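You operate a simulated robot arm through the tools that you are given. There is no shell and no other tool.

You are at the controls of a simulated robot arm. One attempt, no reset.

## Task
Put things in order on the top of the small white table. At the end: the plant food bottle stands where the pink pot stood; the grey wax pad stands where the plant food bottle stood; the pink pot is on the white saucer; the red round glue brush stands on top of the green book; whatever was shut is shut again. Leave all else as you found it, and nothing knocked over.

Only the result counts: the job must be done as asked and must still hold three seconds after the hand-in. Knocking over, shifting, dropping, spilling or breaking anything else fails it.

## Robot
A 6-joint arm with a two-finger parallel gripper, fixed in place. Base frame: the origin is on the floor under the middle of its stand, x ahead of it, y to its left, z up. Units: m, degrees, N and s.
With the tool pointing down near the work surface it reaches from about 0.28 to 0.74 m from the base axis. Its first joint turns from -66.0 to 66.0 degrees. Payload 2.45 kg.
The TCP is the grasp point between the finger pads, 0.024 m short of the fingertips. In the tool frame z runs along the fingers and y along their closing line. Largest opening 0.068 m; finger width 0.017, thickness 0.01; the body of the gripper, 0.04 by 0.07 m, starts 0.041 m behind the TCP.
Orientation is that of the tool frame in the base frame, as a unit quaternion [w, x, y, z]. With the fingers straight down and closing along the base's y, the tool's x points along the base's -x, its y along +y and its z along -z.

## Interface
- The arm moves only by the tool play_rows. Its argument "plan" is a list of rows, each a list of 6 numbers: the shift along the tool's x, y, z in units of 250 mm (1.0 is 250 mm), then the turn, a rotation vector about the tool's x, y, z in units of 60 degrees (1.0 is 60 degrees). In form: [[dx, dy, dz, wx, wy, wz], ...]. A call has 1 to 20 rows; each row is the pose to reach, as a shift and turn from the pose commanded when the call began, along the tool's axes at that moment. "gripper" is the opening, from 0 (shut) to 1 (fully open), set as the call begins (left out, the last holds). A call with a number of a shift or a turn outside -1 to 1 is refused whole. A row lasts 0.2 s, in which the tool goes at most 0.05 m and 8.6 degrees; a call with a longer step from one row to the next is refused whole, and so is a gripper value outside its range. Where a pose cannot be reached the arm comes as near as it can. A force on the tool above 40 N (or 10 N above the force at the start of the call, whichever is more), or a blocked arm, ends the call early, and 0.2 s more pass. Each finger travels about 0.108 m/s and halts on what it meets, pressing with about 32 N; the grip force reading is that of the motor and also rises with nothing between the fingers. The clock runs only during rows and for 0.2 s after the last one: add rows that repeat a pose to give the fingers time. It gives the time, the measured TCP pose, the force on the tool (base axes), the opening and the grip force at its end, in the units of the frame above (readings bear some noise), with the torque about the TCP (base axes, N m) and any sound that the robot's microphone picked up.
- Cameras (640 x 400 px; columns grow to the right, rows downward): "scene" is fixed at [0.1626, 0.4198, 1.4482]; the picture's right is [-0.76, -0.65, 0.00], its down [-0.47, 0.54, -0.70] and it looks along [0.46, -0.53, -0.72] (base axes); focal length 319 px, centre (320, 200). "wrist" rides on the gripper at [0.084, 0.011, -0.075] in the tool frame; the picture's right is [-0.13, 0.99, 0.00], its down [-0.60, -0.08, -0.79] and it looks along [-0.79, -0.10, 0.61] (tool axes); focal length 251 px, centre (320, 200). There is no depth. A picture from a camera that has moved, and an enlarged one, comes with that camera's place and axes in the base frame and with its lens.
- camera(camera): a new picture of that camera. The clock stands still meanwhile.
- enlarge(camera, box): a new picture of the part [left, top, right, bottom] of that camera's present view, enlarged. The clock stands still meanwhile.
- hand_in(): hands the job in; it is judged then, once.

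Places have to be worked out from the pictures, the camera data and where the tool is seen. Open the gripper and draw the arm clear of the work before you hand the job in, unless the task says otherwise.

The tools are called after "Request:" as a command line: name --pt "numbers of a row" for each row, then --argument value for the rest, lists and objects as JSON in quotes. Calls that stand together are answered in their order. play_rows: Moves the arm, as the interface text tells. Its arguments: {"type":"object","properties":{"plan":{"type":"array","items":{"type":"array","items":{"type":"number"}}},"gripper":{"type":"number"}},"required":["plan"]} The other tools are called the same way: camera (camera) takes a picture; enlarge (camera, box) takes an enlarged picture of a part of a camera's view; hand_in () hands the job in.

At the start:

```text
time_s: 0.0
ee_pos: [0.3099, -0.2281, 1.0475]
tool_rot: [0.0, 0.0, 1.0, 0.0]
force: [0.2, -0.5, 0.2]
torque: [0.0, -0.01, 0.03]
grip_width: 0.0679
grip_force: 0.0
```

scene: 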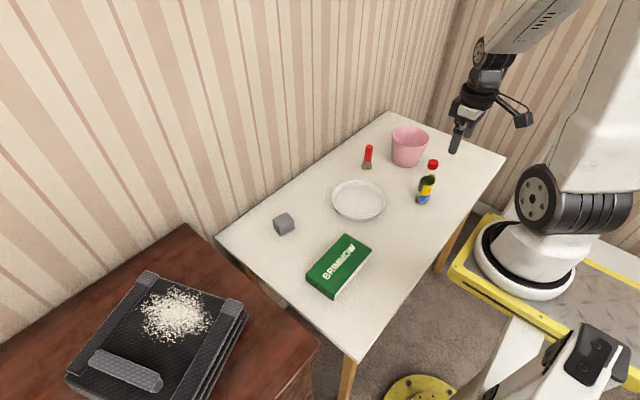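
wrist: 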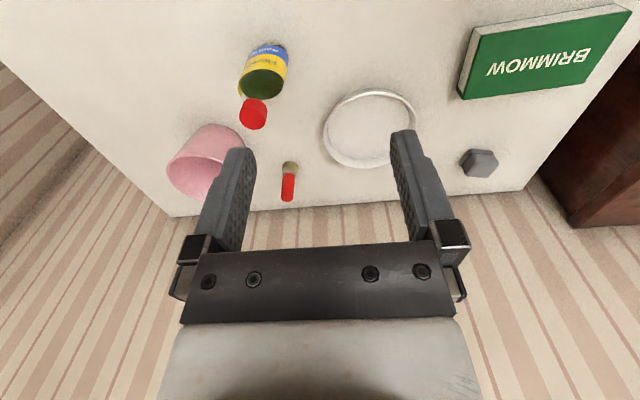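

I start with close views of the table from both cameras to work out where each object is.

Request:
enlarge --camera "scene" --box '[340, 110, 500, 210]'

Request:
enlarge --camera "scene" --box '[240, 170, 400, 310]'

Request:
enlarge --camera "wrist" --box '[140, 20, 420, 220]'

Request:
enlarge --camera "wrist" --box '[400, 0, 640, 200]'

```text
4.00 times, centred on (420, 160) of scene
camera zoom: at [0.1626, 0.4198, 1.4482], right [-0.76, -0.65, 0.0], down [-0.47, 0.54, -0.7], along [0.46, -0.53, -0.72], focal length 1274 px, centre (-80, 360)
```

zoom: 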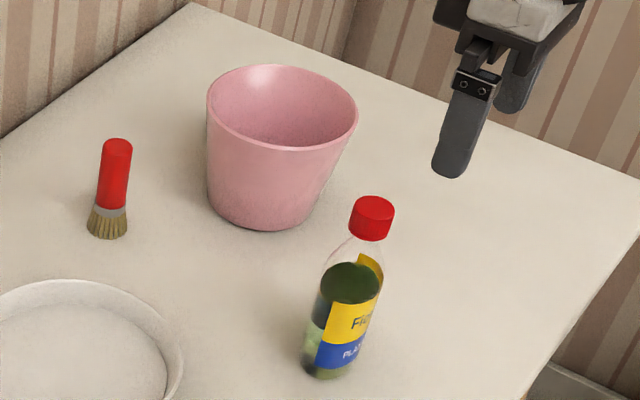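

```text
2.86 times, centred on (320, 240) of scene
camera zoom: at [0.1626, 0.4198, 1.4482], right [-0.76, -0.65, 0.0], down [-0.47, 0.54, -0.7], along [0.46, -0.53, -0.72], focal length 910 px, centre (320, 86)
```

zoom: 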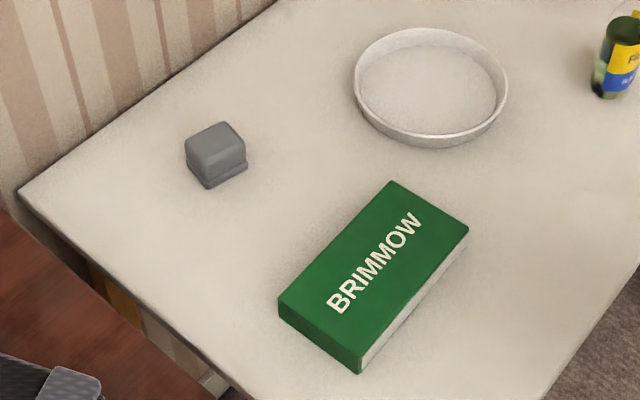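

```text
2.00 times, centred on (280, 120) of wrist
camera zoom: at [0.2253, -0.2174, 1.1228], right [0.13, 0.99, 0.0], down [0.6, -0.08, 0.79], along [0.79, -0.1, -0.61], focal length 503 px, centre (400, 360)
```

zoom: 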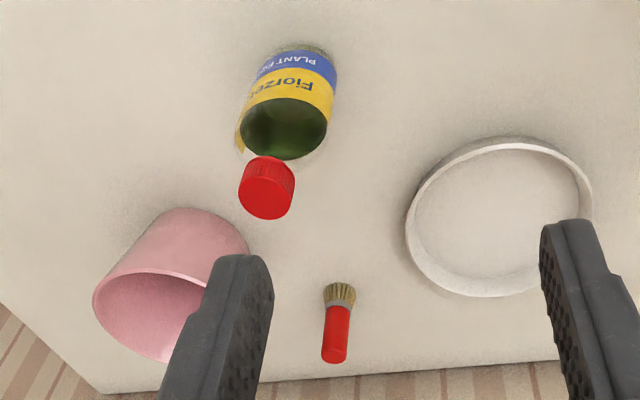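

```text
2.00 times, centred on (520, 100) of wrist
camera zoom: at [0.2253, -0.2174, 1.1228], right [0.13, 0.99, 0.0], down [0.6, -0.08, 0.79], along [0.79, -0.1, -0.61], focal length 503 px, centre (-80, 400)
```

zoom: 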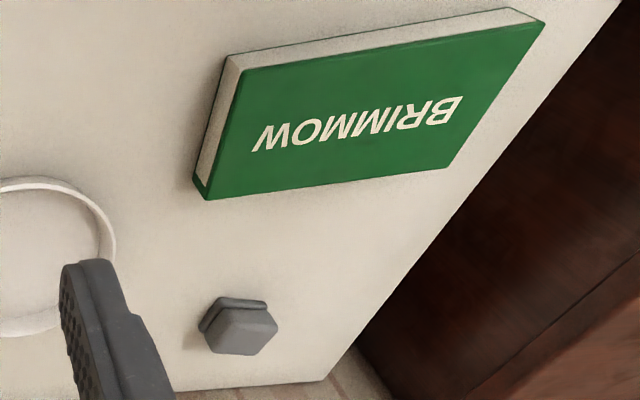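

The scene and wrist views agree on these rough positions: table top z≈0.745, saucer (0.51,-0.166), pad (0.614,0.05), brush (0.592,-0.33), pot (0.51,-0.45), bottle (0.367,-0.299), book (0.413,0.056). I'll move high above the pot to look at it more closely.

Request:
play_rows --pt "-0.112 -0.1376 0 0 0 0" --pt "-0.224 -0.2752 0 0 0 0" --pt "-0.336 -0.4128 0 0 0 0" --pt "-0.448 -0.5504 0 0 0 0" --pt "-0.56 -0.688 0 0 0 0" --pt "-0.56 -0.688 0 0 0 0" --gripper 1

Request:
camera --camera "wrist"

Request:
camera --camera "scene"

```text
time_s: 1.4
ee_pos: [0.4497, -0.4005, 1.0453]
tool_rot: [0.0, 0.0, 1.0, 0.0]
force: [0.1, -1.1, 0.3]
torque: [-0.02, 0.02, 0.01]
grip_width: 0.0681
grip_force: 0.1
```

```text
taken
camera wrist: at [0.3656, -0.3905, 1.1222], right [0.13, 0.99, 0.0], down [0.6, -0.08, 0.79], along [0.79, -0.1, -0.61], focal length 251 px, centre (320, 200)
```

wrist: 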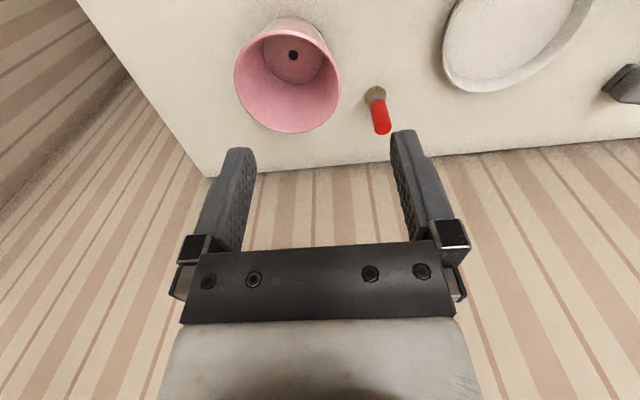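

```text
taken
```

scene: 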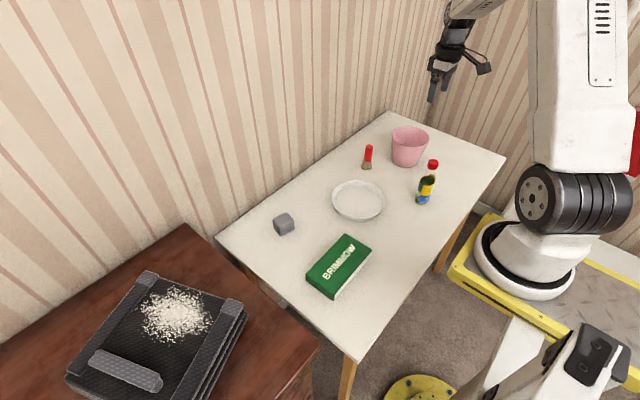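

Request:
enlarge --camera "wrist" --box '[200, 0, 420, 150]'

Request:
enlarge --camera "wrist" --box '[420, 0, 640, 150]'

```text
2.67 times, centred on (310, 75) of wrist
camera zoom: at [0.3656, -0.3905, 1.1222], right [0.13, 0.99, 0.0], down [0.6, -0.08, 0.79], along [0.79, -0.1, -0.61], focal length 670 px, centre (347, 533)
```

zoom: 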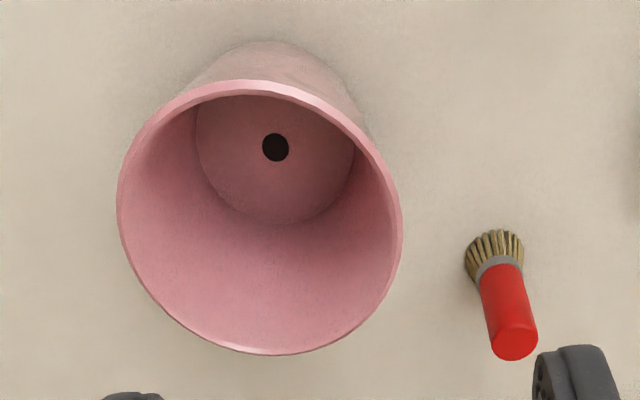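

```text
2.67 times, centred on (530, 75) of wrist
camera zoom: at [0.3656, -0.3905, 1.1222], right [0.13, 0.99, 0.0], down [0.6, -0.08, 0.79], along [0.79, -0.1, -0.61], focal length 670 px, centre (-240, 533)
```

zoom: 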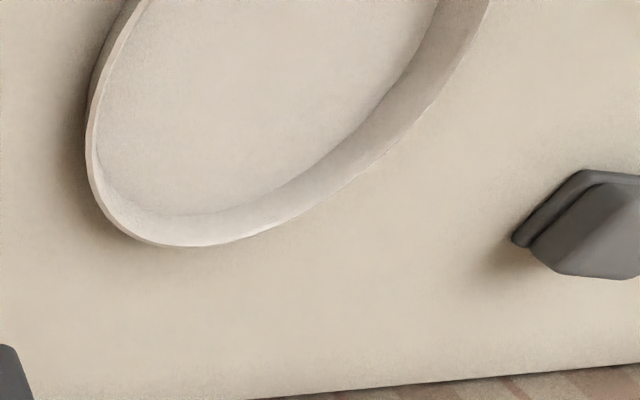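

The pot axis is at about (0.513,-0.448), with rim z≈0.842, rim radius ≈0.059 and walls sloping about 8.5°. I'll pinch the rim wall on its +y side with the tool tilted to match, so first I go above that point.

Request:
play_rows --pt "-0.063 0.0235 0.115 0.035 0 0" --pt "-0.126 0.047 0.23 0.07 0 0" --pt "-0.189 0.0705 0.345 0.105 0 0" --pt "-0.252 0.094 0.46 0.1417 0 0" --pt "-0.252 0.094 0.46 0.1417 0 0" --pt "-0.252 0.094 0.46 0.1417 0 0" --gripper 1

Request:
camera --camera "wrist"

Request:
enlarge --camera "scene" --box '[340, 70, 500, 210]'

```text
time_s: 2.8
ee_pos: [0.5144, -0.3769, 0.9329]
tool_rot: [0.0, 0.001, 0.997, -0.074]
force: [-0.2, -0.4, 0.5]
torque: [0.01, 0.0, -0.03]
grip_width: 0.068
grip_force: 0.1
```

```text
taken
camera wrist: at [0.4291, -0.3551, 1.0069], right [0.13, 0.98, -0.15], down [0.6, 0.04, 0.8], along [0.79, -0.19, -0.59], focal length 251 px, centre (320, 200)
```

wrist: 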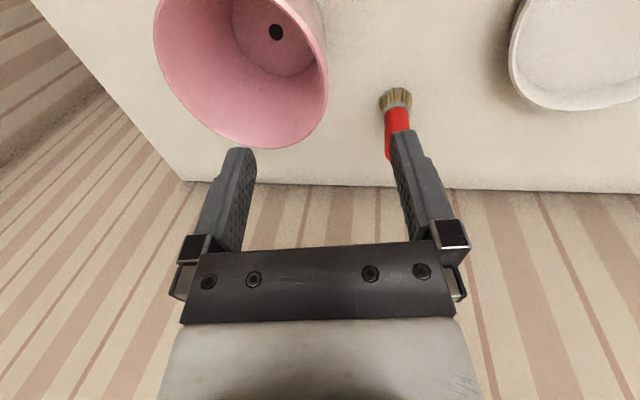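

```text
2.86 times, centred on (420, 140) of scene
camera zoom: at [0.1626, 0.4198, 1.4482], right [-0.76, -0.65, 0.0], down [-0.47, 0.54, -0.7], along [0.46, -0.53, -0.72], focal length 910 px, centre (34, 371)
```

zoom: 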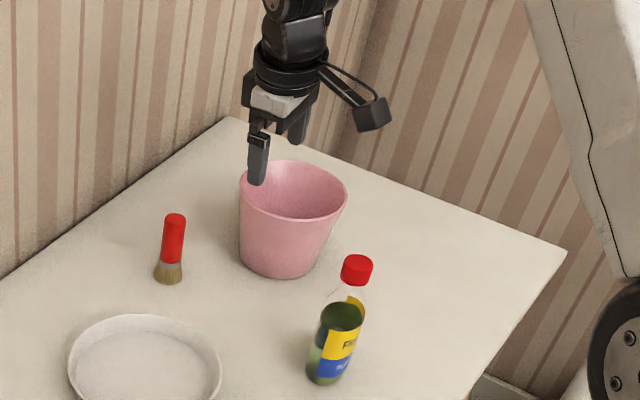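

The tool lines up with the rim (outer edge at y≈-0.386). I'll go down along the tilted tool axis with one finger inside and one outside the wall, then check before closing.

Request:
play_rows --pt "0 0.003 0.14 0 0 0" --pt "0 0.006 0.26 0 0 0" --pt "0 0.0088 0.36 0 0 0" --pt "0 0.0088 0.43 0 0 0" --pt "0 0.0088 0.468 0 0 0" --pt "0 0.0088 0.468 0 0 0" --gripper 1

Request:
camera --camera "wrist"

Request:
enlarge --camera "scene" --box '[360, 90, 460, 190]'

```text
time_s: 4.2
ee_pos: [0.5129, -0.3911, 0.8155]
tool_rot: [0.0, 0.001, 0.997, -0.074]
force: [0.9, 0.2, -0.1]
torque: [-0.01, 0.0, 0.01]
grip_width: 0.0681
grip_force: 0.1
```

```text
taken
camera wrist: at [0.4281, -0.3707, 0.8886], right [0.13, 0.98, -0.15], down [0.6, 0.04, 0.8], along [0.79, -0.19, -0.59], focal length 251 px, centre (320, 200)
```

wrist: 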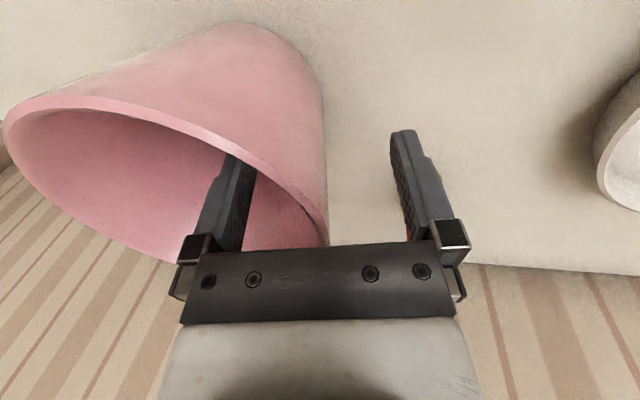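

```text
4.00 times, centred on (410, 140) of scene
camera zoom: at [0.1626, 0.4198, 1.4482], right [-0.76, -0.65, 0.0], down [-0.47, 0.54, -0.7], along [0.46, -0.53, -0.72], focal length 1274 px, centre (-40, 440)
```

zoom: 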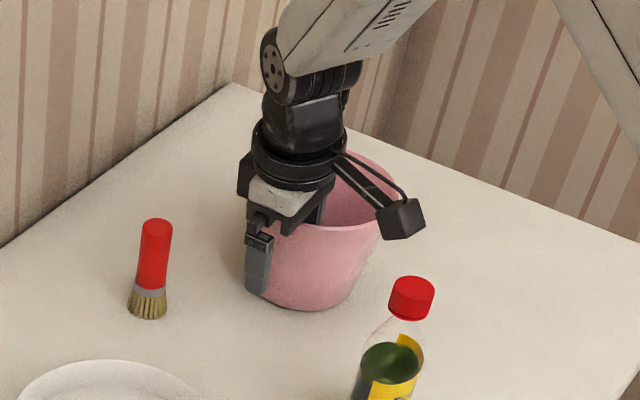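

The inner finger is inside the pot and the outer one is outside, with the wall near the middle. I close on the wall.

Request:
play_rows --pt "0 0 0 0 0 0" --pt "0 0 0 0 0 0" --pt "0 0 0 0 0 0" --pt "0 0 0 0 0 0" --gripper 0

Request:
camera --camera "wrist"

```text
time_s: 5.2
ee_pos: [0.5134, -0.3929, 0.8172]
tool_rot: [0.001, 0.0, 0.997, -0.075]
force: [0.0, -1.2, 12.2]
torque: [-0.63, 0.73, 0.0]
grip_width: 0.0043
grip_force: 28.2
```

```text
taken
camera wrist: at [0.4286, -0.3712, 0.89], right [0.13, 0.98, -0.15], down [0.6, 0.04, 0.8], along [0.79, -0.19, -0.59], focal length 251 px, centre (320, 200)
```

wrist: 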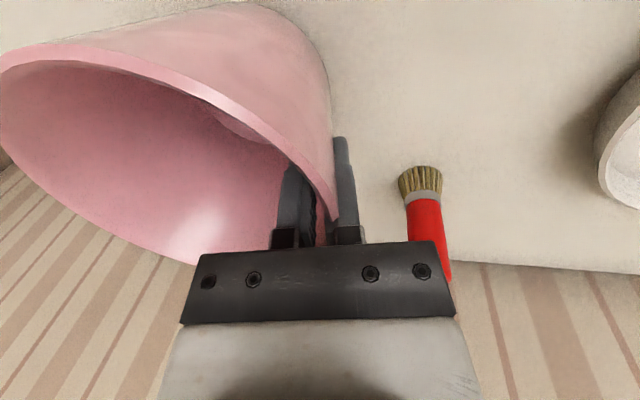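

The wall is held (4.3 mm between the pads). I lift 2 cm straight up to see whether the pot hangs steady.

Request:
play_rows --pt "0 -0.003 -0.02 0 0 0" --pt "0 -0.006 -0.04 0 0 0" --pt "0 -0.0089 -0.0593 0 0 0" --pt "0 -0.0118 -0.0791 0 0 0" --pt "0 -0.0118 -0.0791 0 0 0" --gripper 0

Request:
camera --camera "wrist"

Request:
enlarge --camera "scene" --box '[340, 90, 500, 210]'

```text
time_s: 6.4
ee_pos: [0.512, -0.3919, 0.8362]
tool_rot: [0.0, 0.001, 0.997, -0.074]
force: [0.8, 0.0, -4.3]
torque: [0.22, -0.05, 0.02]
grip_width: 0.0044
grip_force: 27.8
```

```text
taken
camera wrist: at [0.4281, -0.3701, 0.9094], right [0.13, 0.98, -0.15], down [0.6, 0.04, 0.8], along [0.79, -0.19, -0.59], focal length 251 px, centre (320, 200)
```

wrist: 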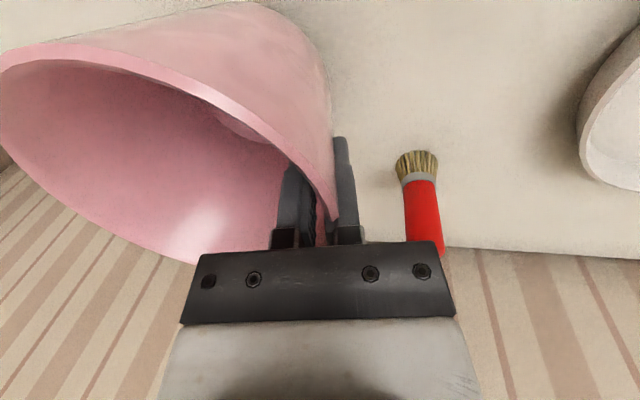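

```text
3.33 times, centred on (420, 150) of scene
camera zoom: at [0.1627, 0.4198, 1.4482], right [-0.76, -0.65, 0.0], down [-0.47, 0.54, -0.7], along [0.46, -0.53, -0.72], focal length 1062 px, centre (-13, 367)
```

zoom: 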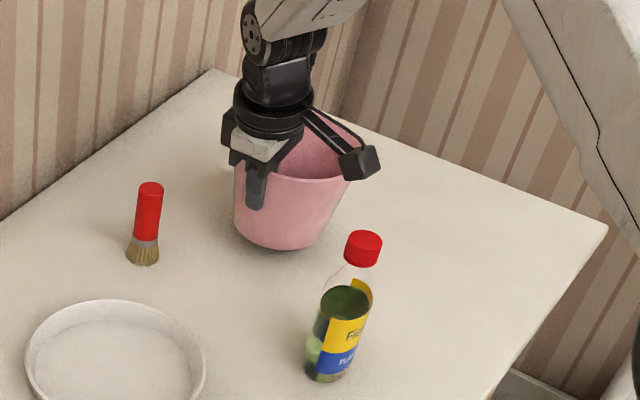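

The pot hangs from the grip (about 0.44 kg) without slipping. I raise it clear of the brush's height before moving sideways.

Request:
play_rows --pt "0 -0.013 -0.087 0 0 0" --pt "0 -0.026 -0.174 0 0 0" --pt "0 -0.039 -0.261 0 0 0" --pt "0 -0.052 -0.348 0 0 0" --pt "0 -0.065 -0.435 0 0 0" --pt "0 -0.065 -0.435 0 0 0" --gripper 0

Request:
enlarge --camera "scene" --box '[340, 50, 500, 210]'

Request:
camera --camera "wrist"

```text
time_s: 7.8
ee_pos: [0.5114, -0.3919, 0.946]
tool_rot: [-0.001, 0.0, 0.997, -0.075]
force: [0.9, 0.1, -2.8]
torque: [0.23, -0.03, 0.03]
grip_width: 0.0044
grip_force: 28.4
```

```text
2.50 times, centred on (420, 130) of scene
camera zoom: at [0.1627, 0.4198, 1.4482], right [-0.76, -0.65, 0.0], down [-0.47, 0.54, -0.7], along [0.46, -0.53, -0.72], focal length 797 px, centre (70, 375)
```

zoom: 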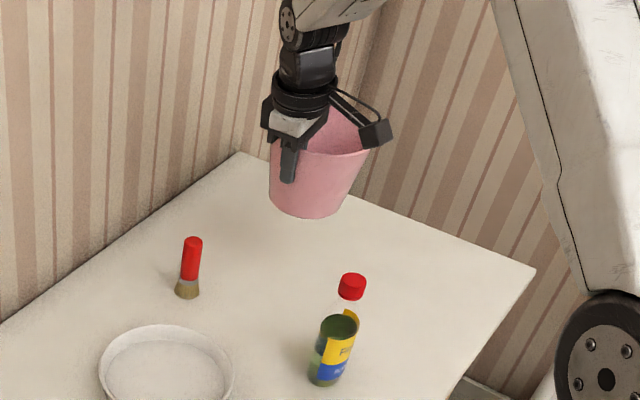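

```text
taken
camera wrist: at [0.4283, -0.3699, 1.02], right [0.13, 0.98, -0.15], down [0.6, 0.04, 0.8], along [0.79, -0.19, -0.59], focal length 251 px, centre (320, 200)
```

wrist: 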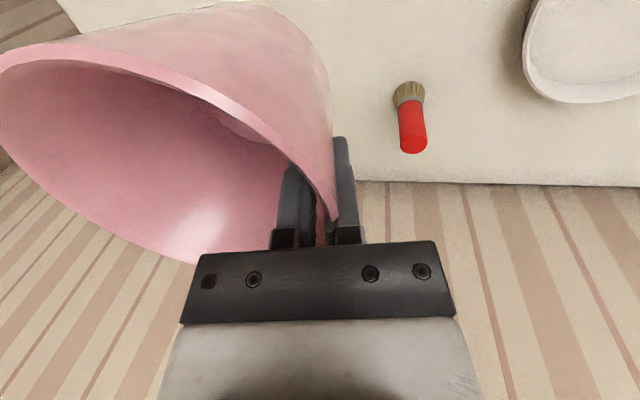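

I want to know how level the hanging pot is, so I zoom in on it.

Request:
enlarge --camera "scene" --box '[390, 80, 470, 150]'

Request:
enlarge --camera "wrist" --box '[0, 0, 360, 270]'

```text
5.71 times, centred on (430, 115) of scene
camera zoom: at [0.1627, 0.4198, 1.4482], right [-0.76, -0.65, 0.0], down [-0.47, 0.54, -0.7], along [0.46, -0.53, -0.72], focal length 1821 px, centre (-309, 686)
```

zoom: 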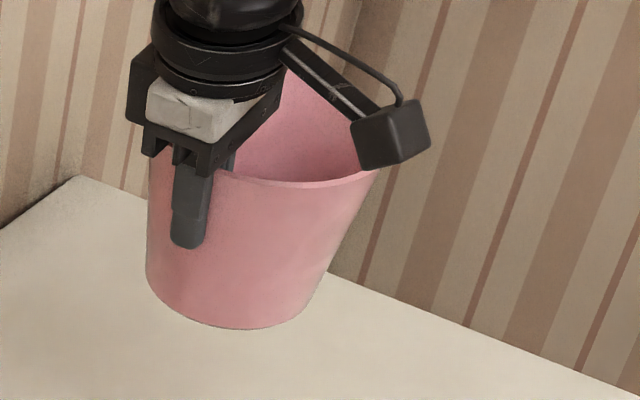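

```text
1.48 times, centred on (180, 135) of wrist
camera zoom: at [0.4283, -0.3699, 1.02], right [0.13, 0.98, -0.15], down [0.6, 0.04, 0.8], along [0.79, -0.19, -0.59], focal length 372 px, centre (527, 296)
```

zoom: 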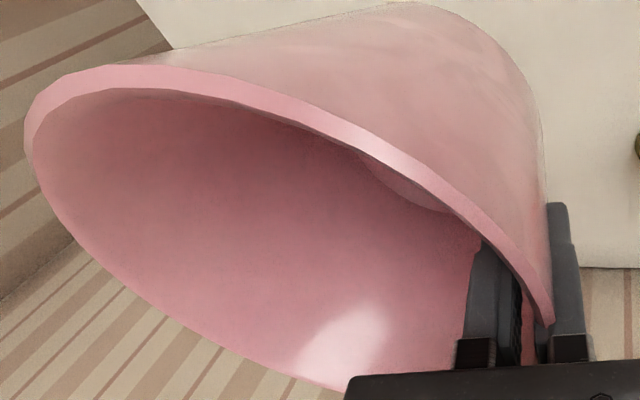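

The pot hangs nearly upright, with its centre about 7 mm to -x and 57 mm to -y of the TCP, going by the torque reading. Its base is about 4 cm above the brush's top, so I carry it level along +y toward the saucer.

Request:
play_rows --pt "0 0.132 -0.0197 0 0 0" --pt "0 0.264 -0.0394 0 0 0" --pt "0 0.396 -0.059 0 0 0" --pt "0 0.528 -0.0788 0 0 0" --pt "0 0.66 -0.0985 0 0 0" --pt "0 0.79 -0.118 0 0 0" --pt "0 0.79 -0.118 0 0 0" --gripper 0

Request:
camera --camera "scene"

Request:
enlarge --camera "scene" --box '[320, 100, 440, 220]'

Request:
camera --camera "wrist"

```text
time_s: 9.4
ee_pos: [0.5125, -0.1915, 0.9462]
tool_rot: [0.0, 0.002, 0.997, -0.074]
force: [0.8, -0.4, -3.5]
torque: [0.18, -0.03, 0.0]
grip_width: 0.0044
grip_force: 28.5
```

```text
taken
```

scene: 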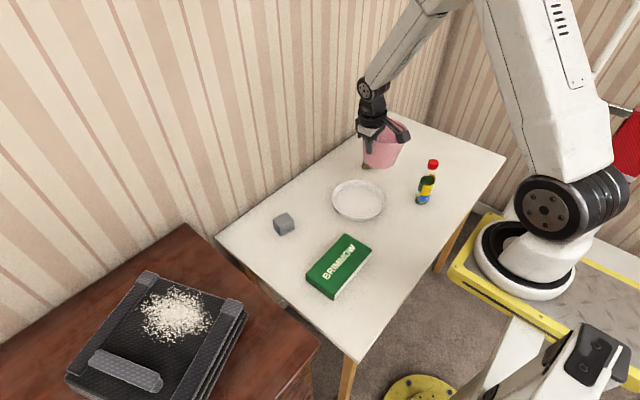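

```text
3.33 times, centred on (380, 160) of scene
camera zoom: at [0.1627, 0.4198, 1.4482], right [-0.76, -0.65, 0.0], down [-0.47, 0.54, -0.7], along [0.46, -0.53, -0.72], focal length 1062 px, centre (120, 333)
```

zoom: 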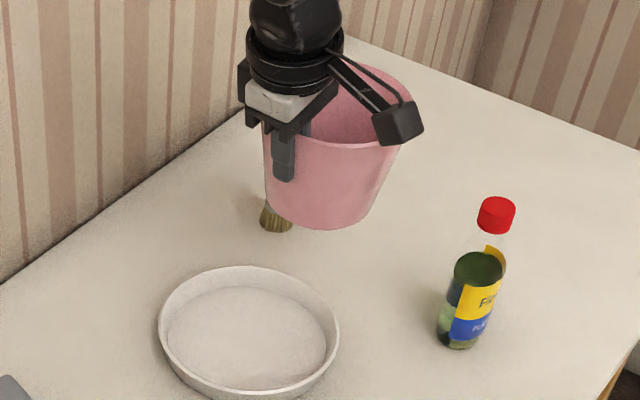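

```text
taken
camera wrist: at [0.4278, -0.1707, 1.0199], right [0.13, 0.98, -0.15], down [0.6, 0.04, 0.8], along [0.79, -0.19, -0.59], focal length 251 px, centre (320, 200)
```

wrist: 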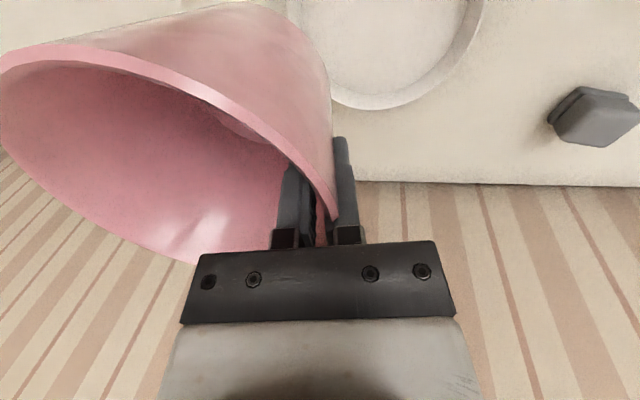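

The projection matches an upright pot, with its base about 0.074 m below the TCP. The saucer centre works out to about (0.515,-0.173), so I move the pot over it and look before lowering.

Request:
play_rows --pt "-0.02 0.149 -0.0223 0 0 0" --pt "-0.04 0.2984 -0.0446 0 0 0" --pt "-0.04 0.2984 -0.0446 0 0 0" --pt "-0.04 0.2984 -0.0446 0 0 0" --gripper 0

Request:
enlarge --camera "scene" --box '[300, 100, 440, 240]'

Request:
camera --camera "wrist"

```text
time_s: 10.4
ee_pos: [0.5221, -0.1173, 0.9457]
tool_rot: [-0.001, 0.0, 0.997, -0.074]
force: [-0.4, -0.2, -3.8]
torque: [0.19, -0.02, -0.01]
grip_width: 0.0044
grip_force: 27.7
```

```text
2.86 times, centred on (370, 170) of scene
camera zoom: at [0.1627, 0.4198, 1.4482], right [-0.76, -0.65, 0.0], down [-0.47, 0.54, -0.7], along [0.46, -0.53, -0.72], focal length 910 px, centre (177, 286)
```

zoom: 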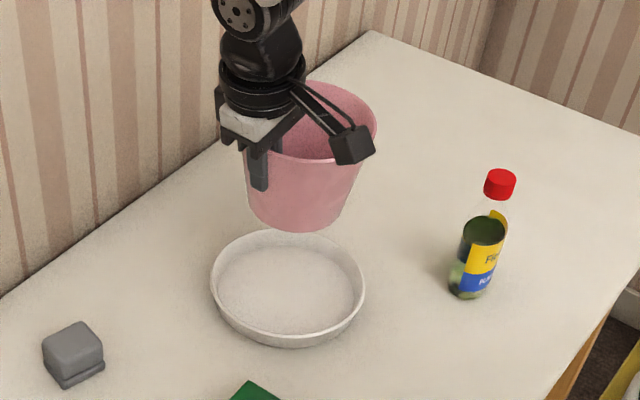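

```text
taken
camera wrist: at [0.4383, -0.0955, 1.0187], right [0.13, 0.98, -0.15], down [0.6, 0.04, 0.8], along [0.79, -0.19, -0.59], focal length 251 px, centre (320, 200)
```

wrist: 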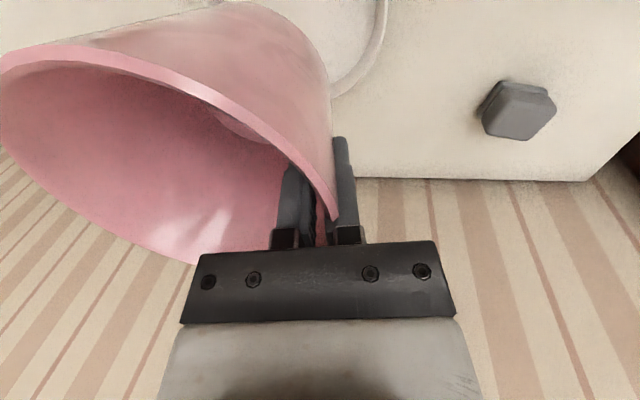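

The predicted landing spot of the base matches the middle of the saucer. I lower most of the way, stopping about 1 cm above it.

Request:
play_rows --pt "0 0.021 0.14 0 0 0" --pt "0 0.039 0.26 0 0 0" --pt "0 0.052 0.35 0 0 0" --pt "0 0.06 0.4 0 0 0" --pt "0 0.065 0.4352 0 0 0" --pt "0 0.065 0.4352 0 0 0" --gripper 0

Request:
enlarge --camera "scene" --box '[300, 100, 440, 240]'

```text
time_s: 11.8
ee_pos: [0.5228, -0.1167, 0.8347]
tool_rot: [0.0, 0.001, 0.997, -0.073]
force: [-0.3, -0.6, -3.4]
torque: [0.19, -0.03, -0.01]
grip_width: 0.0045
grip_force: 27.6
```

```text
2.86 times, centred on (370, 170) of scene
camera zoom: at [0.1627, 0.4198, 1.4482], right [-0.76, -0.65, 0.0], down [-0.47, 0.54, -0.7], along [0.46, -0.53, -0.72], focal length 910 px, centre (177, 286)
```

zoom: 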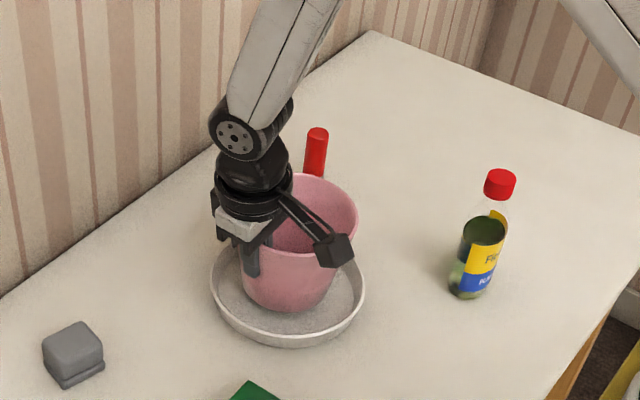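

The pot is centred in the saucer with a small gap left. I lower it in 2 mm steps and watch the force.

Request:
play_rows --pt "0 0.0012 0.0079 0 0 0" --pt "0 0.0024 0.0158 0 0 0" --pt "0 0.003 0.0198 0 0 0" --gripper 0

```text
time_s: 12.6
ee_pos: [0.5219, -0.1168, 0.8305]
tool_rot: [0.0, 0.001, 0.997, -0.074]
force: [-0.6, 1.1, -3.9]
torque: [0.18, -0.01, -0.02]
grip_width: 0.0045
grip_force: 28.2
```

The force has not changed, so the pot isn't touching yet. I continue down another 4 mm.

Request:
play_rows --pt "0 0.0009 0.006 0 0 0" --pt "0 0.0018 0.0119 0 0 0" --pt "0 0.0024 0.0158 0 0 0" --gripper 0

```text
time_s: 13.4
ee_pos: [0.5237, -0.1173, 0.8268]
tool_rot: [0.001, 0.0, 0.997, -0.075]
force: [1.0, -0.2, -2.9]
torque: [0.18, -0.05, -0.03]
grip_width: 0.0044
grip_force: 27.9
```

Still no contact, so I go down another 4 mm.

Request:
play_rows --pt "0 0.0009 0.006 0 0 0" --pt "0 0.0018 0.0119 0 0 0" --pt "0 0.0024 0.0158 0 0 0" --gripper 0

Request:
enlarge --camera "scene" --box '[320, 150, 400, 230]'

```text
time_s: 14.2
ee_pos: [0.5233, -0.117, 0.8243]
tool_rot: [0.001, 0.0, 0.997, -0.075]
force: [-0.3, -0.4, -4.4]
torque: [0.19, -0.04, 0.02]
grip_width: 0.0042
grip_force: 27.7
```

```text
5.00 times, centred on (360, 190) of scene
camera zoom: at [0.1627, 0.4198, 1.4482], right [-0.76, -0.65, 0.0], down [-0.47, 0.54, -0.7], along [0.46, -0.53, -0.72], focal length 1593 px, centre (120, 250)
```

zoom: 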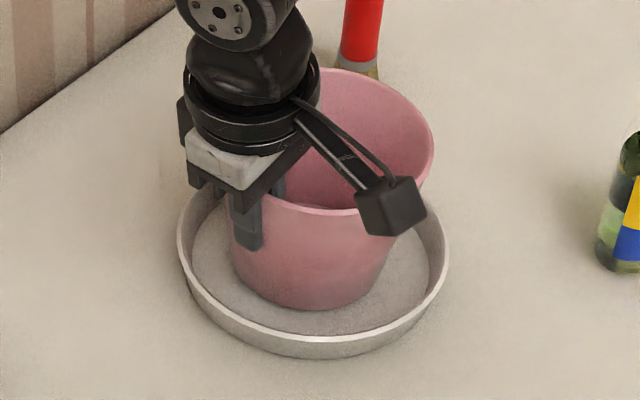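

The pot looks level and nearly down. Another 3 mm.

Request:
play_rows --pt "0 0.0006 0.004 0 0 0" --pt "0 0.0012 0.0079 0 0 0" --pt "0 0.0018 0.0119 0 0 0" --pt "0 0.0018 0.0119 0 0 0" --gripper 0

```text
time_s: 15.2
ee_pos: [0.5253, -0.1177, 0.8212]
tool_rot: [0.003, 0.001, 0.997, -0.074]
force: [4.7, 2.4, 18.5]
torque: [-0.39, 0.35, 0.06]
grip_width: 0.0046
grip_force: 27.7
```

Contact: 18 N upward. I back off 2 mm to relieve the load, then check.

Request:
play_rows --pt "0 -0.0006 -0.004 0 0 0" --pt "0 -0.0012 -0.007 0 0 0" --pt "0 -0.0012 -0.007 0 0 0" --gripper 0

```text
time_s: 16.0
ee_pos: [0.5209, -0.1163, 0.8217]
tool_rot: [-0.002, 0.001, 0.997, -0.073]
force: [1.7, -1.1, 0.8]
torque: [-0.16, -0.31, 0.02]
grip_width: 0.0044
grip_force: 27.5
```

The force is nearly balanced now, so the pot rests on the saucer. I open the fingers.

Request:
play_rows --pt "0 0 0 0 0 0" --pt "0 0 0 0 0 0" --pt "0 0 0 0 0 0" --gripper 0.7

Request:
camera --camera "wrist"

Request:
enlarge --camera "scene" --box '[320, 150, 400, 230]'

```text
time_s: 16.8
ee_pos: [0.5219, -0.1165, 0.8214]
tool_rot: [0.0, 0.001, 0.997, -0.074]
force: [0.3, 0.0, 0.2]
torque: [-0.01, -0.03, -0.04]
grip_width: 0.0474
grip_force: 0.2
```

```text
taken
camera wrist: at [0.4381, -0.0949, 0.8949], right [0.13, 0.98, -0.15], down [0.6, 0.04, 0.8], along [0.79, -0.19, -0.59], focal length 251 px, centre (320, 200)
```

wrist: 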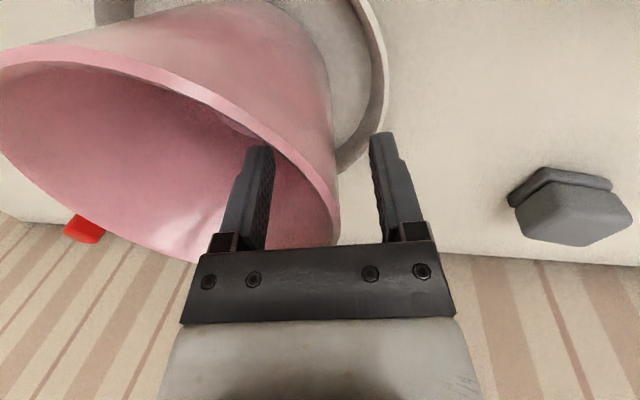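

```text
5.00 times, centred on (360, 190) of scene
camera zoom: at [0.1626, 0.4198, 1.4482], right [-0.76, -0.65, 0.0], down [-0.47, 0.54, -0.7], along [0.46, -0.53, -0.72], focal length 1593 px, centre (120, 250)
```

zoom: 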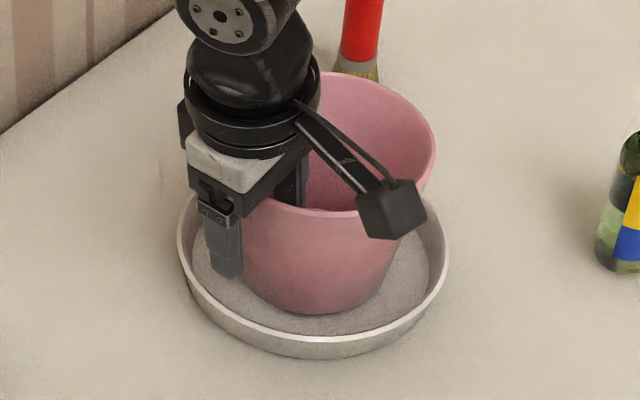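

The pot stands on the saucer by itself. I back straight out along the tool axis, up to about 1.0 m.

Request:
play_rows --pt "0 0 -0.08 0 0 0" --pt "0 0 -0.2 0 0 0" --pt "0 0 -0.38 0 0 0" --pt "0 0 -0.56 0 0 0" --pt "0 0 -0.72 -0.07 0 0" --pt "0 0 -0.72 -0.1417 0 0" --pt "0 0 -0.72 -0.1417 0 0" --gripper 0.7

Request:
camera --camera "scene"

Request:
enlarge --camera "scene" --box '[300, 130, 460, 230]'

```text
time_s: 18.4
ee_pos: [0.5209, -0.0898, 1.0]
tool_rot: [0.0, 0.0, 1.0, -0.001]
force: [-0.8, -0.2, 0.7]
torque: [0.05, -0.01, -0.02]
grip_width: 0.0473
grip_force: 0.1
```

```text
taken
```

scene: 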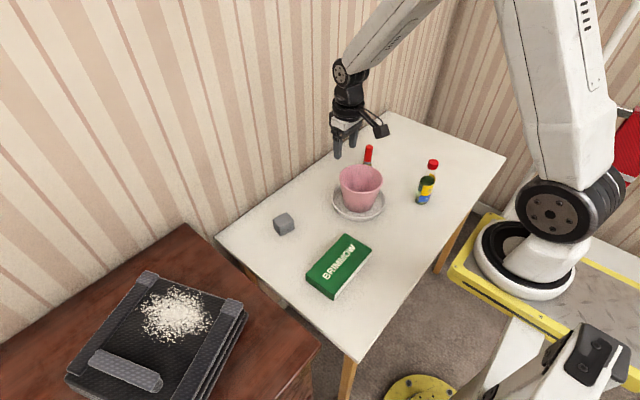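

```text
4.00 times, centred on (380, 180) of scene
camera zoom: at [0.1626, 0.4198, 1.4482], right [-0.76, -0.65, 0.0], down [-0.47, 0.54, -0.7], along [0.46, -0.53, -0.72], focal length 1274 px, centre (80, 280)
```

zoom: 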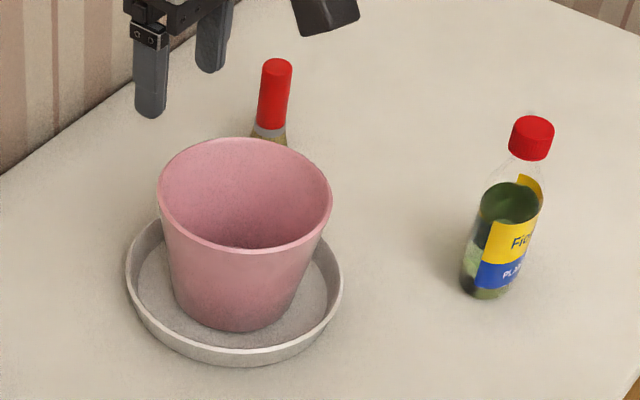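

The pot is fine on the saucer. Next is the bottle, and I zoom in to read its profile.

Request:
enlarge --camera "scene" --box '[400, 150, 460, 215]'

Request:
enlarge --camera "scene" --box '[260, 200, 310, 245]'

```text
6.15 times, centred on (430, 182) of scene
camera zoom: at [0.1626, 0.4198, 1.4482], right [-0.76, -0.65, 0.0], down [-0.47, 0.54, -0.7], along [0.46, -0.53, -0.72], focal length 1961 px, centre (-357, 308)
```

zoom: 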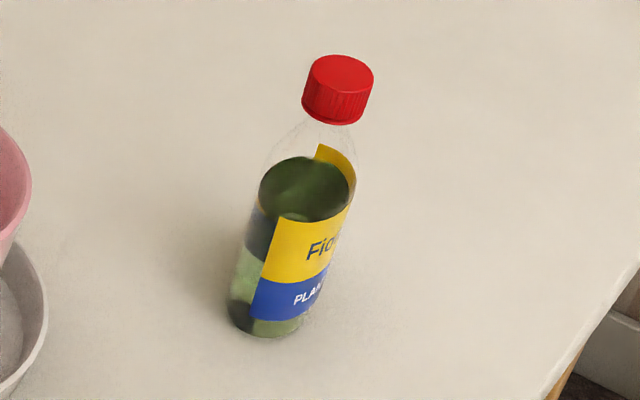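

```text
8.89 times, centred on (285, 222) of scene
camera zoom: at [0.1626, 0.4198, 1.4482], right [-0.76, -0.65, 0.0], down [-0.47, 0.54, -0.7], along [0.46, -0.53, -0.72], focal length 2832 px, centre (631, 0)
```

zoom: 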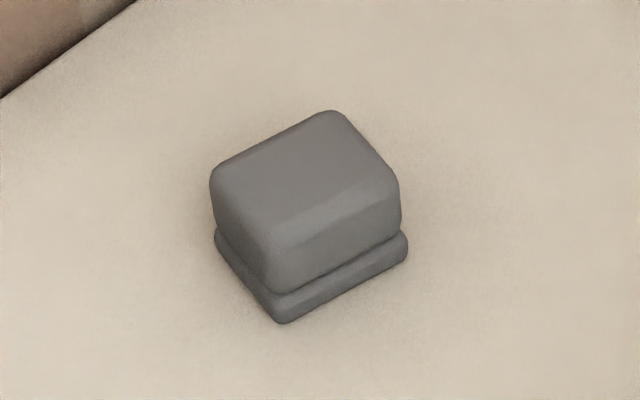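

The bottle axis is at about (0.370,-0.305), the body is ≈45 mm wide up to z≈0.84, and the cap top is at ≈0.897. I don't want to pull on the cap, so I'll grip the upper body with the tool pitched forward. First I move above it and yaw toward its bearing.

Request:
play_rows --pt "0.1091 -0.1041 0 0 0 0.094" --pt "0.2182 -0.2082 0 0 0 0.188" --pt "0.3273 -0.3123 0 0 0 0.282" --pt "0.4364 -0.4164 0 0 0 0.376" --pt "0.5455 -0.5205 0 0 0 0.47" --pt "0.6546 -0.6246 0 0 0 0.564" --pt "0.764 -0.729 0 0 0 0.6583" --pt "0.764 -0.729 0 0 0 0.6583" --gripper 1

Request:
camera --camera "wrist"

Request:
camera --camera "scene"

```text
time_s: 20.2
ee_pos: [0.3305, -0.2732, 0.9992]
tool_rot: [0.0, 0.339, 0.941, 0.0]
force: [-0.2, 0.0, 0.4]
torque: [-0.02, 0.0, -0.01]
grip_width: 0.068
grip_force: 0.1
```

```text
taken
camera wrist: at [0.2728, -0.2117, 1.0758], right [0.73, 0.68, 0.0], down [0.42, -0.45, 0.79], along [0.54, -0.58, -0.61], focal length 251 px, centre (320, 200)
```

wrist: 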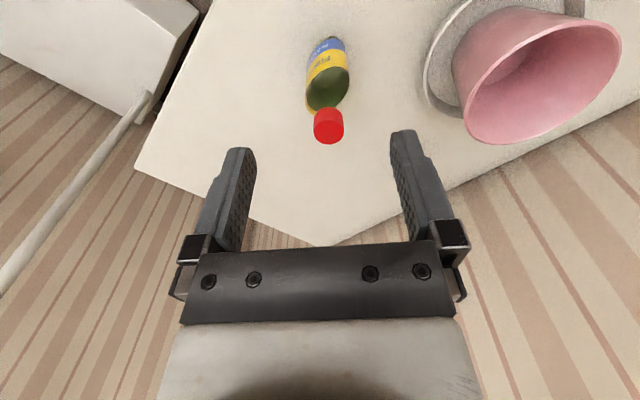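

```text
taken
```

scene: 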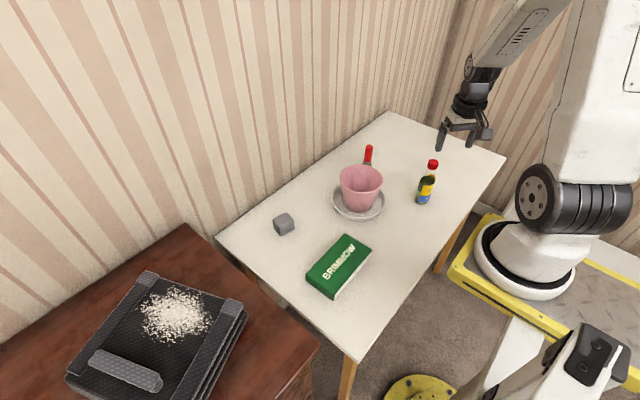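

The wrist view confirms the bottle axis at (0.3695,-0.3045). I pitch the tool 55° forward above it, staying over the cap.

Request:
play_rows --pt "0 0 0 0 -0.115 0" --pt "0 0 0 0 -0.23 0" --pt "0 0 0 0 -0.345 0" --pt "0 0 0 0 -0.46 0" --pt "-0.03 0 0.02 0 -0.575 0" --pt "-0.06 0 0.05 0 -0.69 0" --pt "-0.09 0 0.1 0 -0.805 0" --pt "-0.125 0 0.157 0 -0.917 0" --pt "-0.125 0 0.157 0 -0.917 0" --gripper 1

Request:
camera --camera "wrist"

Request:
camera --camera "scene"

```text
time_s: 22.2
ee_pos: [0.3587, -0.3158, 0.9888]
tool_rot: [0.436, 0.305, 0.835, -0.139]
force: [0.7, 0.0, -0.1]
torque: [0.01, 0.01, 0.0]
grip_width: 0.0681
grip_force: 0.1
out of reach, approached as far as the arm can: row 4, 5, 7, 8, 9
```

```text
taken
camera wrist: at [0.2802, -0.2371, 0.9657], right [0.68, 0.72, 0.14], down [-0.3, 0.1, 0.95], along [0.67, -0.69, 0.28], focal length 251 px, centre (320, 200)
```

wrist: 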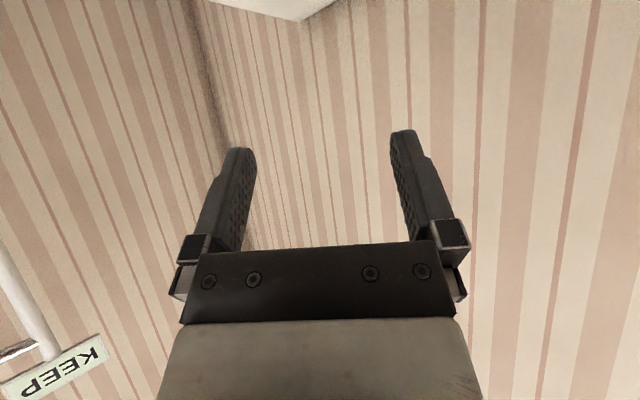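

```text
taken
```

scene: 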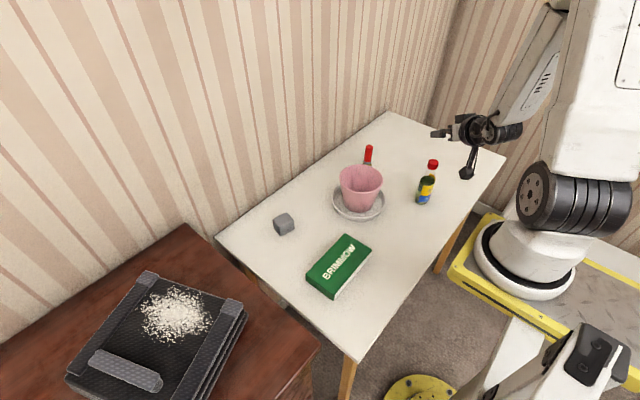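

55° is just out of reach this close to the base. Geometry says 45° is enough if I grip a little toward the fingertips, so I ease the pitch back to 45° and check where the arm ends up.

Request:
play_rows --pt "0.002 0 0.01 0 0.06 0" --pt "0.005 0 0.03 0 0.12 0" --pt "0.0098 0 0.0557 0 0.1667 0" --pt "0.0098 0 0.0557 0 0.1667 0" --pt "0.0098 0 0.0557 0 0.1667 0" --gripper 1

Request:
camera --camera "wrist"

Request:
camera --camera "scene"

```text
time_s: 23.4
ee_pos: [0.3657, -0.3223, 0.9774]
tool_rot: [0.36, 0.312, 0.869, -0.13]
force: [-0.1, 0.2, 1.1]
torque: [0.02, -0.03, 0.01]
grip_width: 0.068
grip_force: 0.0
out of reach, approached as far as the arm can: row 1
```

```text
taken
camera wrist: at [0.2859, -0.2418, 0.9727], right [0.7, 0.71, 0.09], down [-0.15, 0.02, 0.99], along [0.7, -0.71, 0.13], focal length 251 px, centre (320, 200)
```

wrist: 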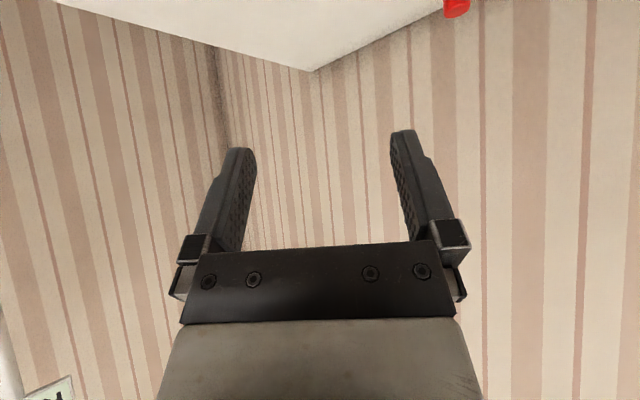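

```text
taken
```

scene: 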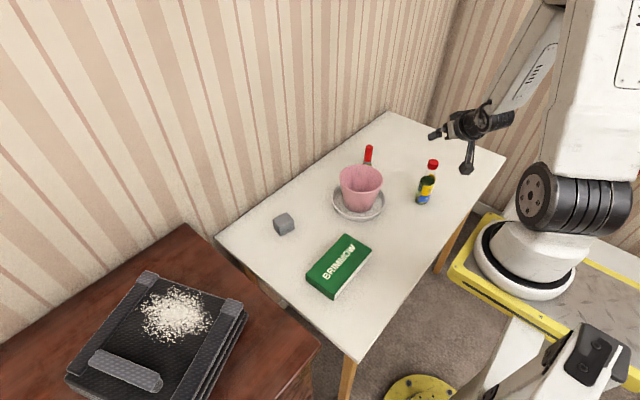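

The tool is now at exactly 45° pitch and level in roll, and new commands count from the reached pose. I shift sideways so the bottle is centred between the fingers, keeping above the cap.

Request:
play_rows --pt "0 0.032 0 0 0 0" --pt "0 0.0644 0 0 0 0" --pt "0.076 0.0644 0.028 0 0 0" --pt "0.1526 0.0644 0.0563 0 0 0" --pt "0.1526 0.0644 0.0563 0 0 0" --gripper 1

Request:
camera --camera "wrist"

Request:
enlarge --camera "scene" --box '[380, 90, 540, 220]'

```text
time_s: 24.6
ee_pos: [0.3632, -0.3113, 0.9563]
tool_rot: [0.36, 0.315, 0.87, -0.119]
force: [-0.1, -0.1, 0.1]
torque: [0.02, 0.0, -0.02]
grip_width: 0.068
grip_force: 0.1
out of reach, approached as far as the arm can: row 3, 4, 5
```

```text
taken
camera wrist: at [0.2826, -0.232, 0.9515], right [0.7, 0.71, 0.11], down [-0.16, 0.0, 0.99], along [0.7, -0.71, 0.12], focal length 251 px, centre (320, 200)
```

wrist: 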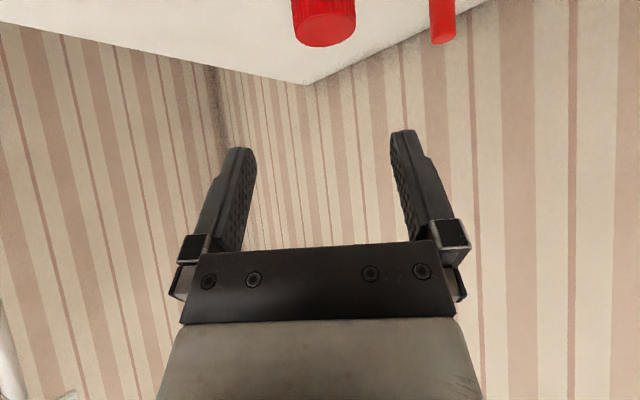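

```text
3.08 times, centred on (460, 155) of scene
camera zoom: at [0.1626, 0.4198, 1.4482], right [-0.76, -0.65, 0.0], down [-0.47, 0.54, -0.7], along [0.46, -0.53, -0.72], focal length 980 px, centre (-111, 338)
```

zoom: 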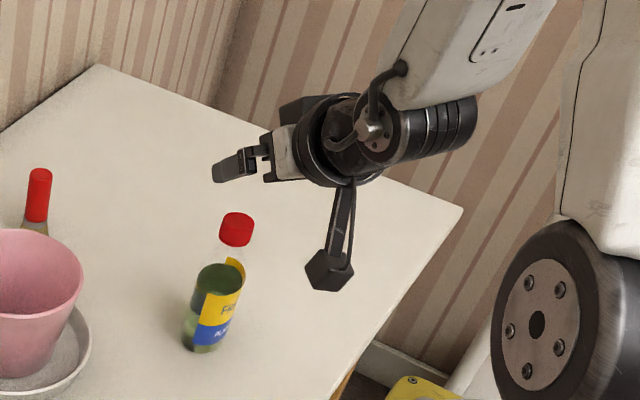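

Still just at the reach limit in this direction. Approaching with the tool pitched toward -y instead, with the wrist on the +y side, keeps the wrist farther from the base and the camera low and clear. I first untilt and rise.

Request:
play_rows --pt "-0.04 0 -0.04 0 0.1 0" --pt "-0.08 0 -0.08 0 0.22 0" --pt "-0.12 0 -0.12 0 0.34 0" --pt "-0.1414 0 -0.141 0 0.46 0" --pt "-0.1414 0 -0.141 0 0.58 0" --pt "-0.1414 0 -0.141 0 0.7 0" --pt "-0.1414 0 -0.141 0 0.75 0" --pt "-0.1414 0 -0.141 0 0.75 0" --gripper 1

```text
time_s: 26.4
ee_pos: [0.3626, -0.3115, 1.0064]
tool_rot: [0.0, 0.339, 0.941, 0.0]
force: [0.8, -0.4, -0.4]
torque: [0.03, -0.01, 0.0]
grip_width: 0.0682
grip_force: 0.0
out of reach, approached as far as the arm can: row 3, 4
```

The tool is vertical again, yaw -39.6°. I yaw on to -90° so that tool x is along +y and the closing line is along x.

Request:
play_rows --pt "0.01 0.02 -0.01 0 0 0.12" --pt "0.02 0.04 -0.02 0 0 0.24" --pt "0.03 0.06 -0.03 0 0 0.36" --pt "0.04 0.08 -0.04 0 0 0.48" --pt "0.05 0.1 -0.05 0 0 0.6" --pt "0.059 0.115 -0.054 0 0 0.72" --pt "0.059 0.115 -0.054 0 0 0.84" --pt "0.059 0.115 -0.054 0 0 0.84" --gripper 1

Request:
camera --camera "scene"

```text
time_s: 28.2
ee_pos: [0.37, -0.2788, 1.0175]
tool_rot: [0.001, 0.708, 0.707, 0.0]
force: [-0.3, -0.2, -0.2]
torque: [0.0, -0.02, 0.03]
grip_width: 0.0678
grip_force: 0.1
```

```text
taken
```

scene: 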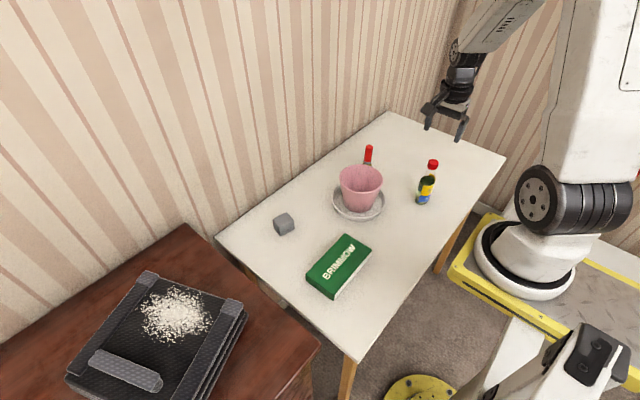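

Closing line is along x now. I pitch 50° toward -y and come down to just above the cap.

Request:
play_rows --pt "0 0 0 0 -0.119 0" --pt "0 0 0 0 -0.238 0" --pt "-0.01 0 0.03 0 -0.357 0" --pt "-0.03 0 0.08 0 -0.476 0" --pt "-0.05 0 0.14 0 -0.595 0" --pt "-0.065 -0.001 0.2 0 -0.714 0" --pt "-0.072 -0.002 0.26 0 -0.8333 0" --pt "-0.072 -0.002 0.26 0 -0.8333 0" --gripper 1

Request:
camera --camera "wrist"

Request:
enlarge --camera "scene" --box '[360, 90, 520, 220]'

```text
time_s: 30.0
ee_pos: [0.3714, -0.2976, 0.9534]
tool_rot: [0.299, 0.64, 0.642, -0.299]
force: [-0.1, 0.0, 0.1]
torque: [0.02, -0.02, 0.02]
grip_width: 0.0681
grip_force: 0.0
```

```text
taken
camera wrist: at [0.3813, -0.1857, 0.9379], right [0.99, -0.08, 0.1], down [-0.08, 0.22, 0.97], along [-0.1, -0.97, 0.21], focal length 251 px, centre (320, 200)
```

wrist: 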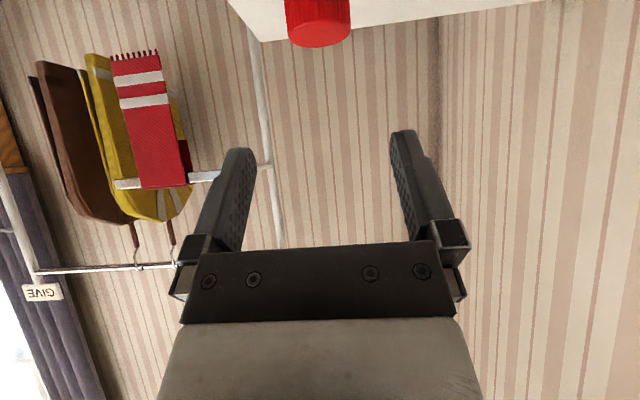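

```text
3.08 times, centred on (440, 155) of scene
camera zoom: at [0.1626, 0.4198, 1.4482], right [-0.76, -0.65, 0.0], down [-0.47, 0.54, -0.7], along [0.46, -0.53, -0.72], focal length 980 px, centre (-49, 338)
```

zoom: 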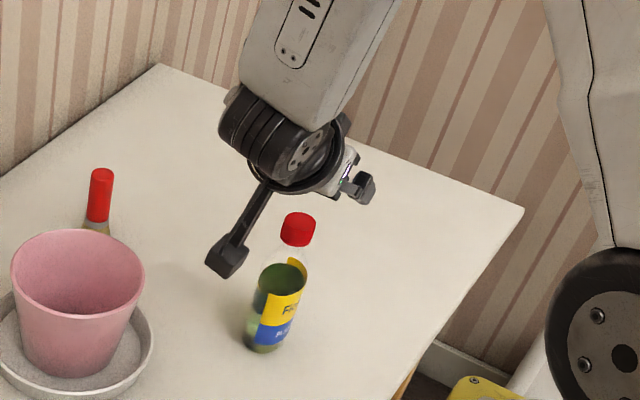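

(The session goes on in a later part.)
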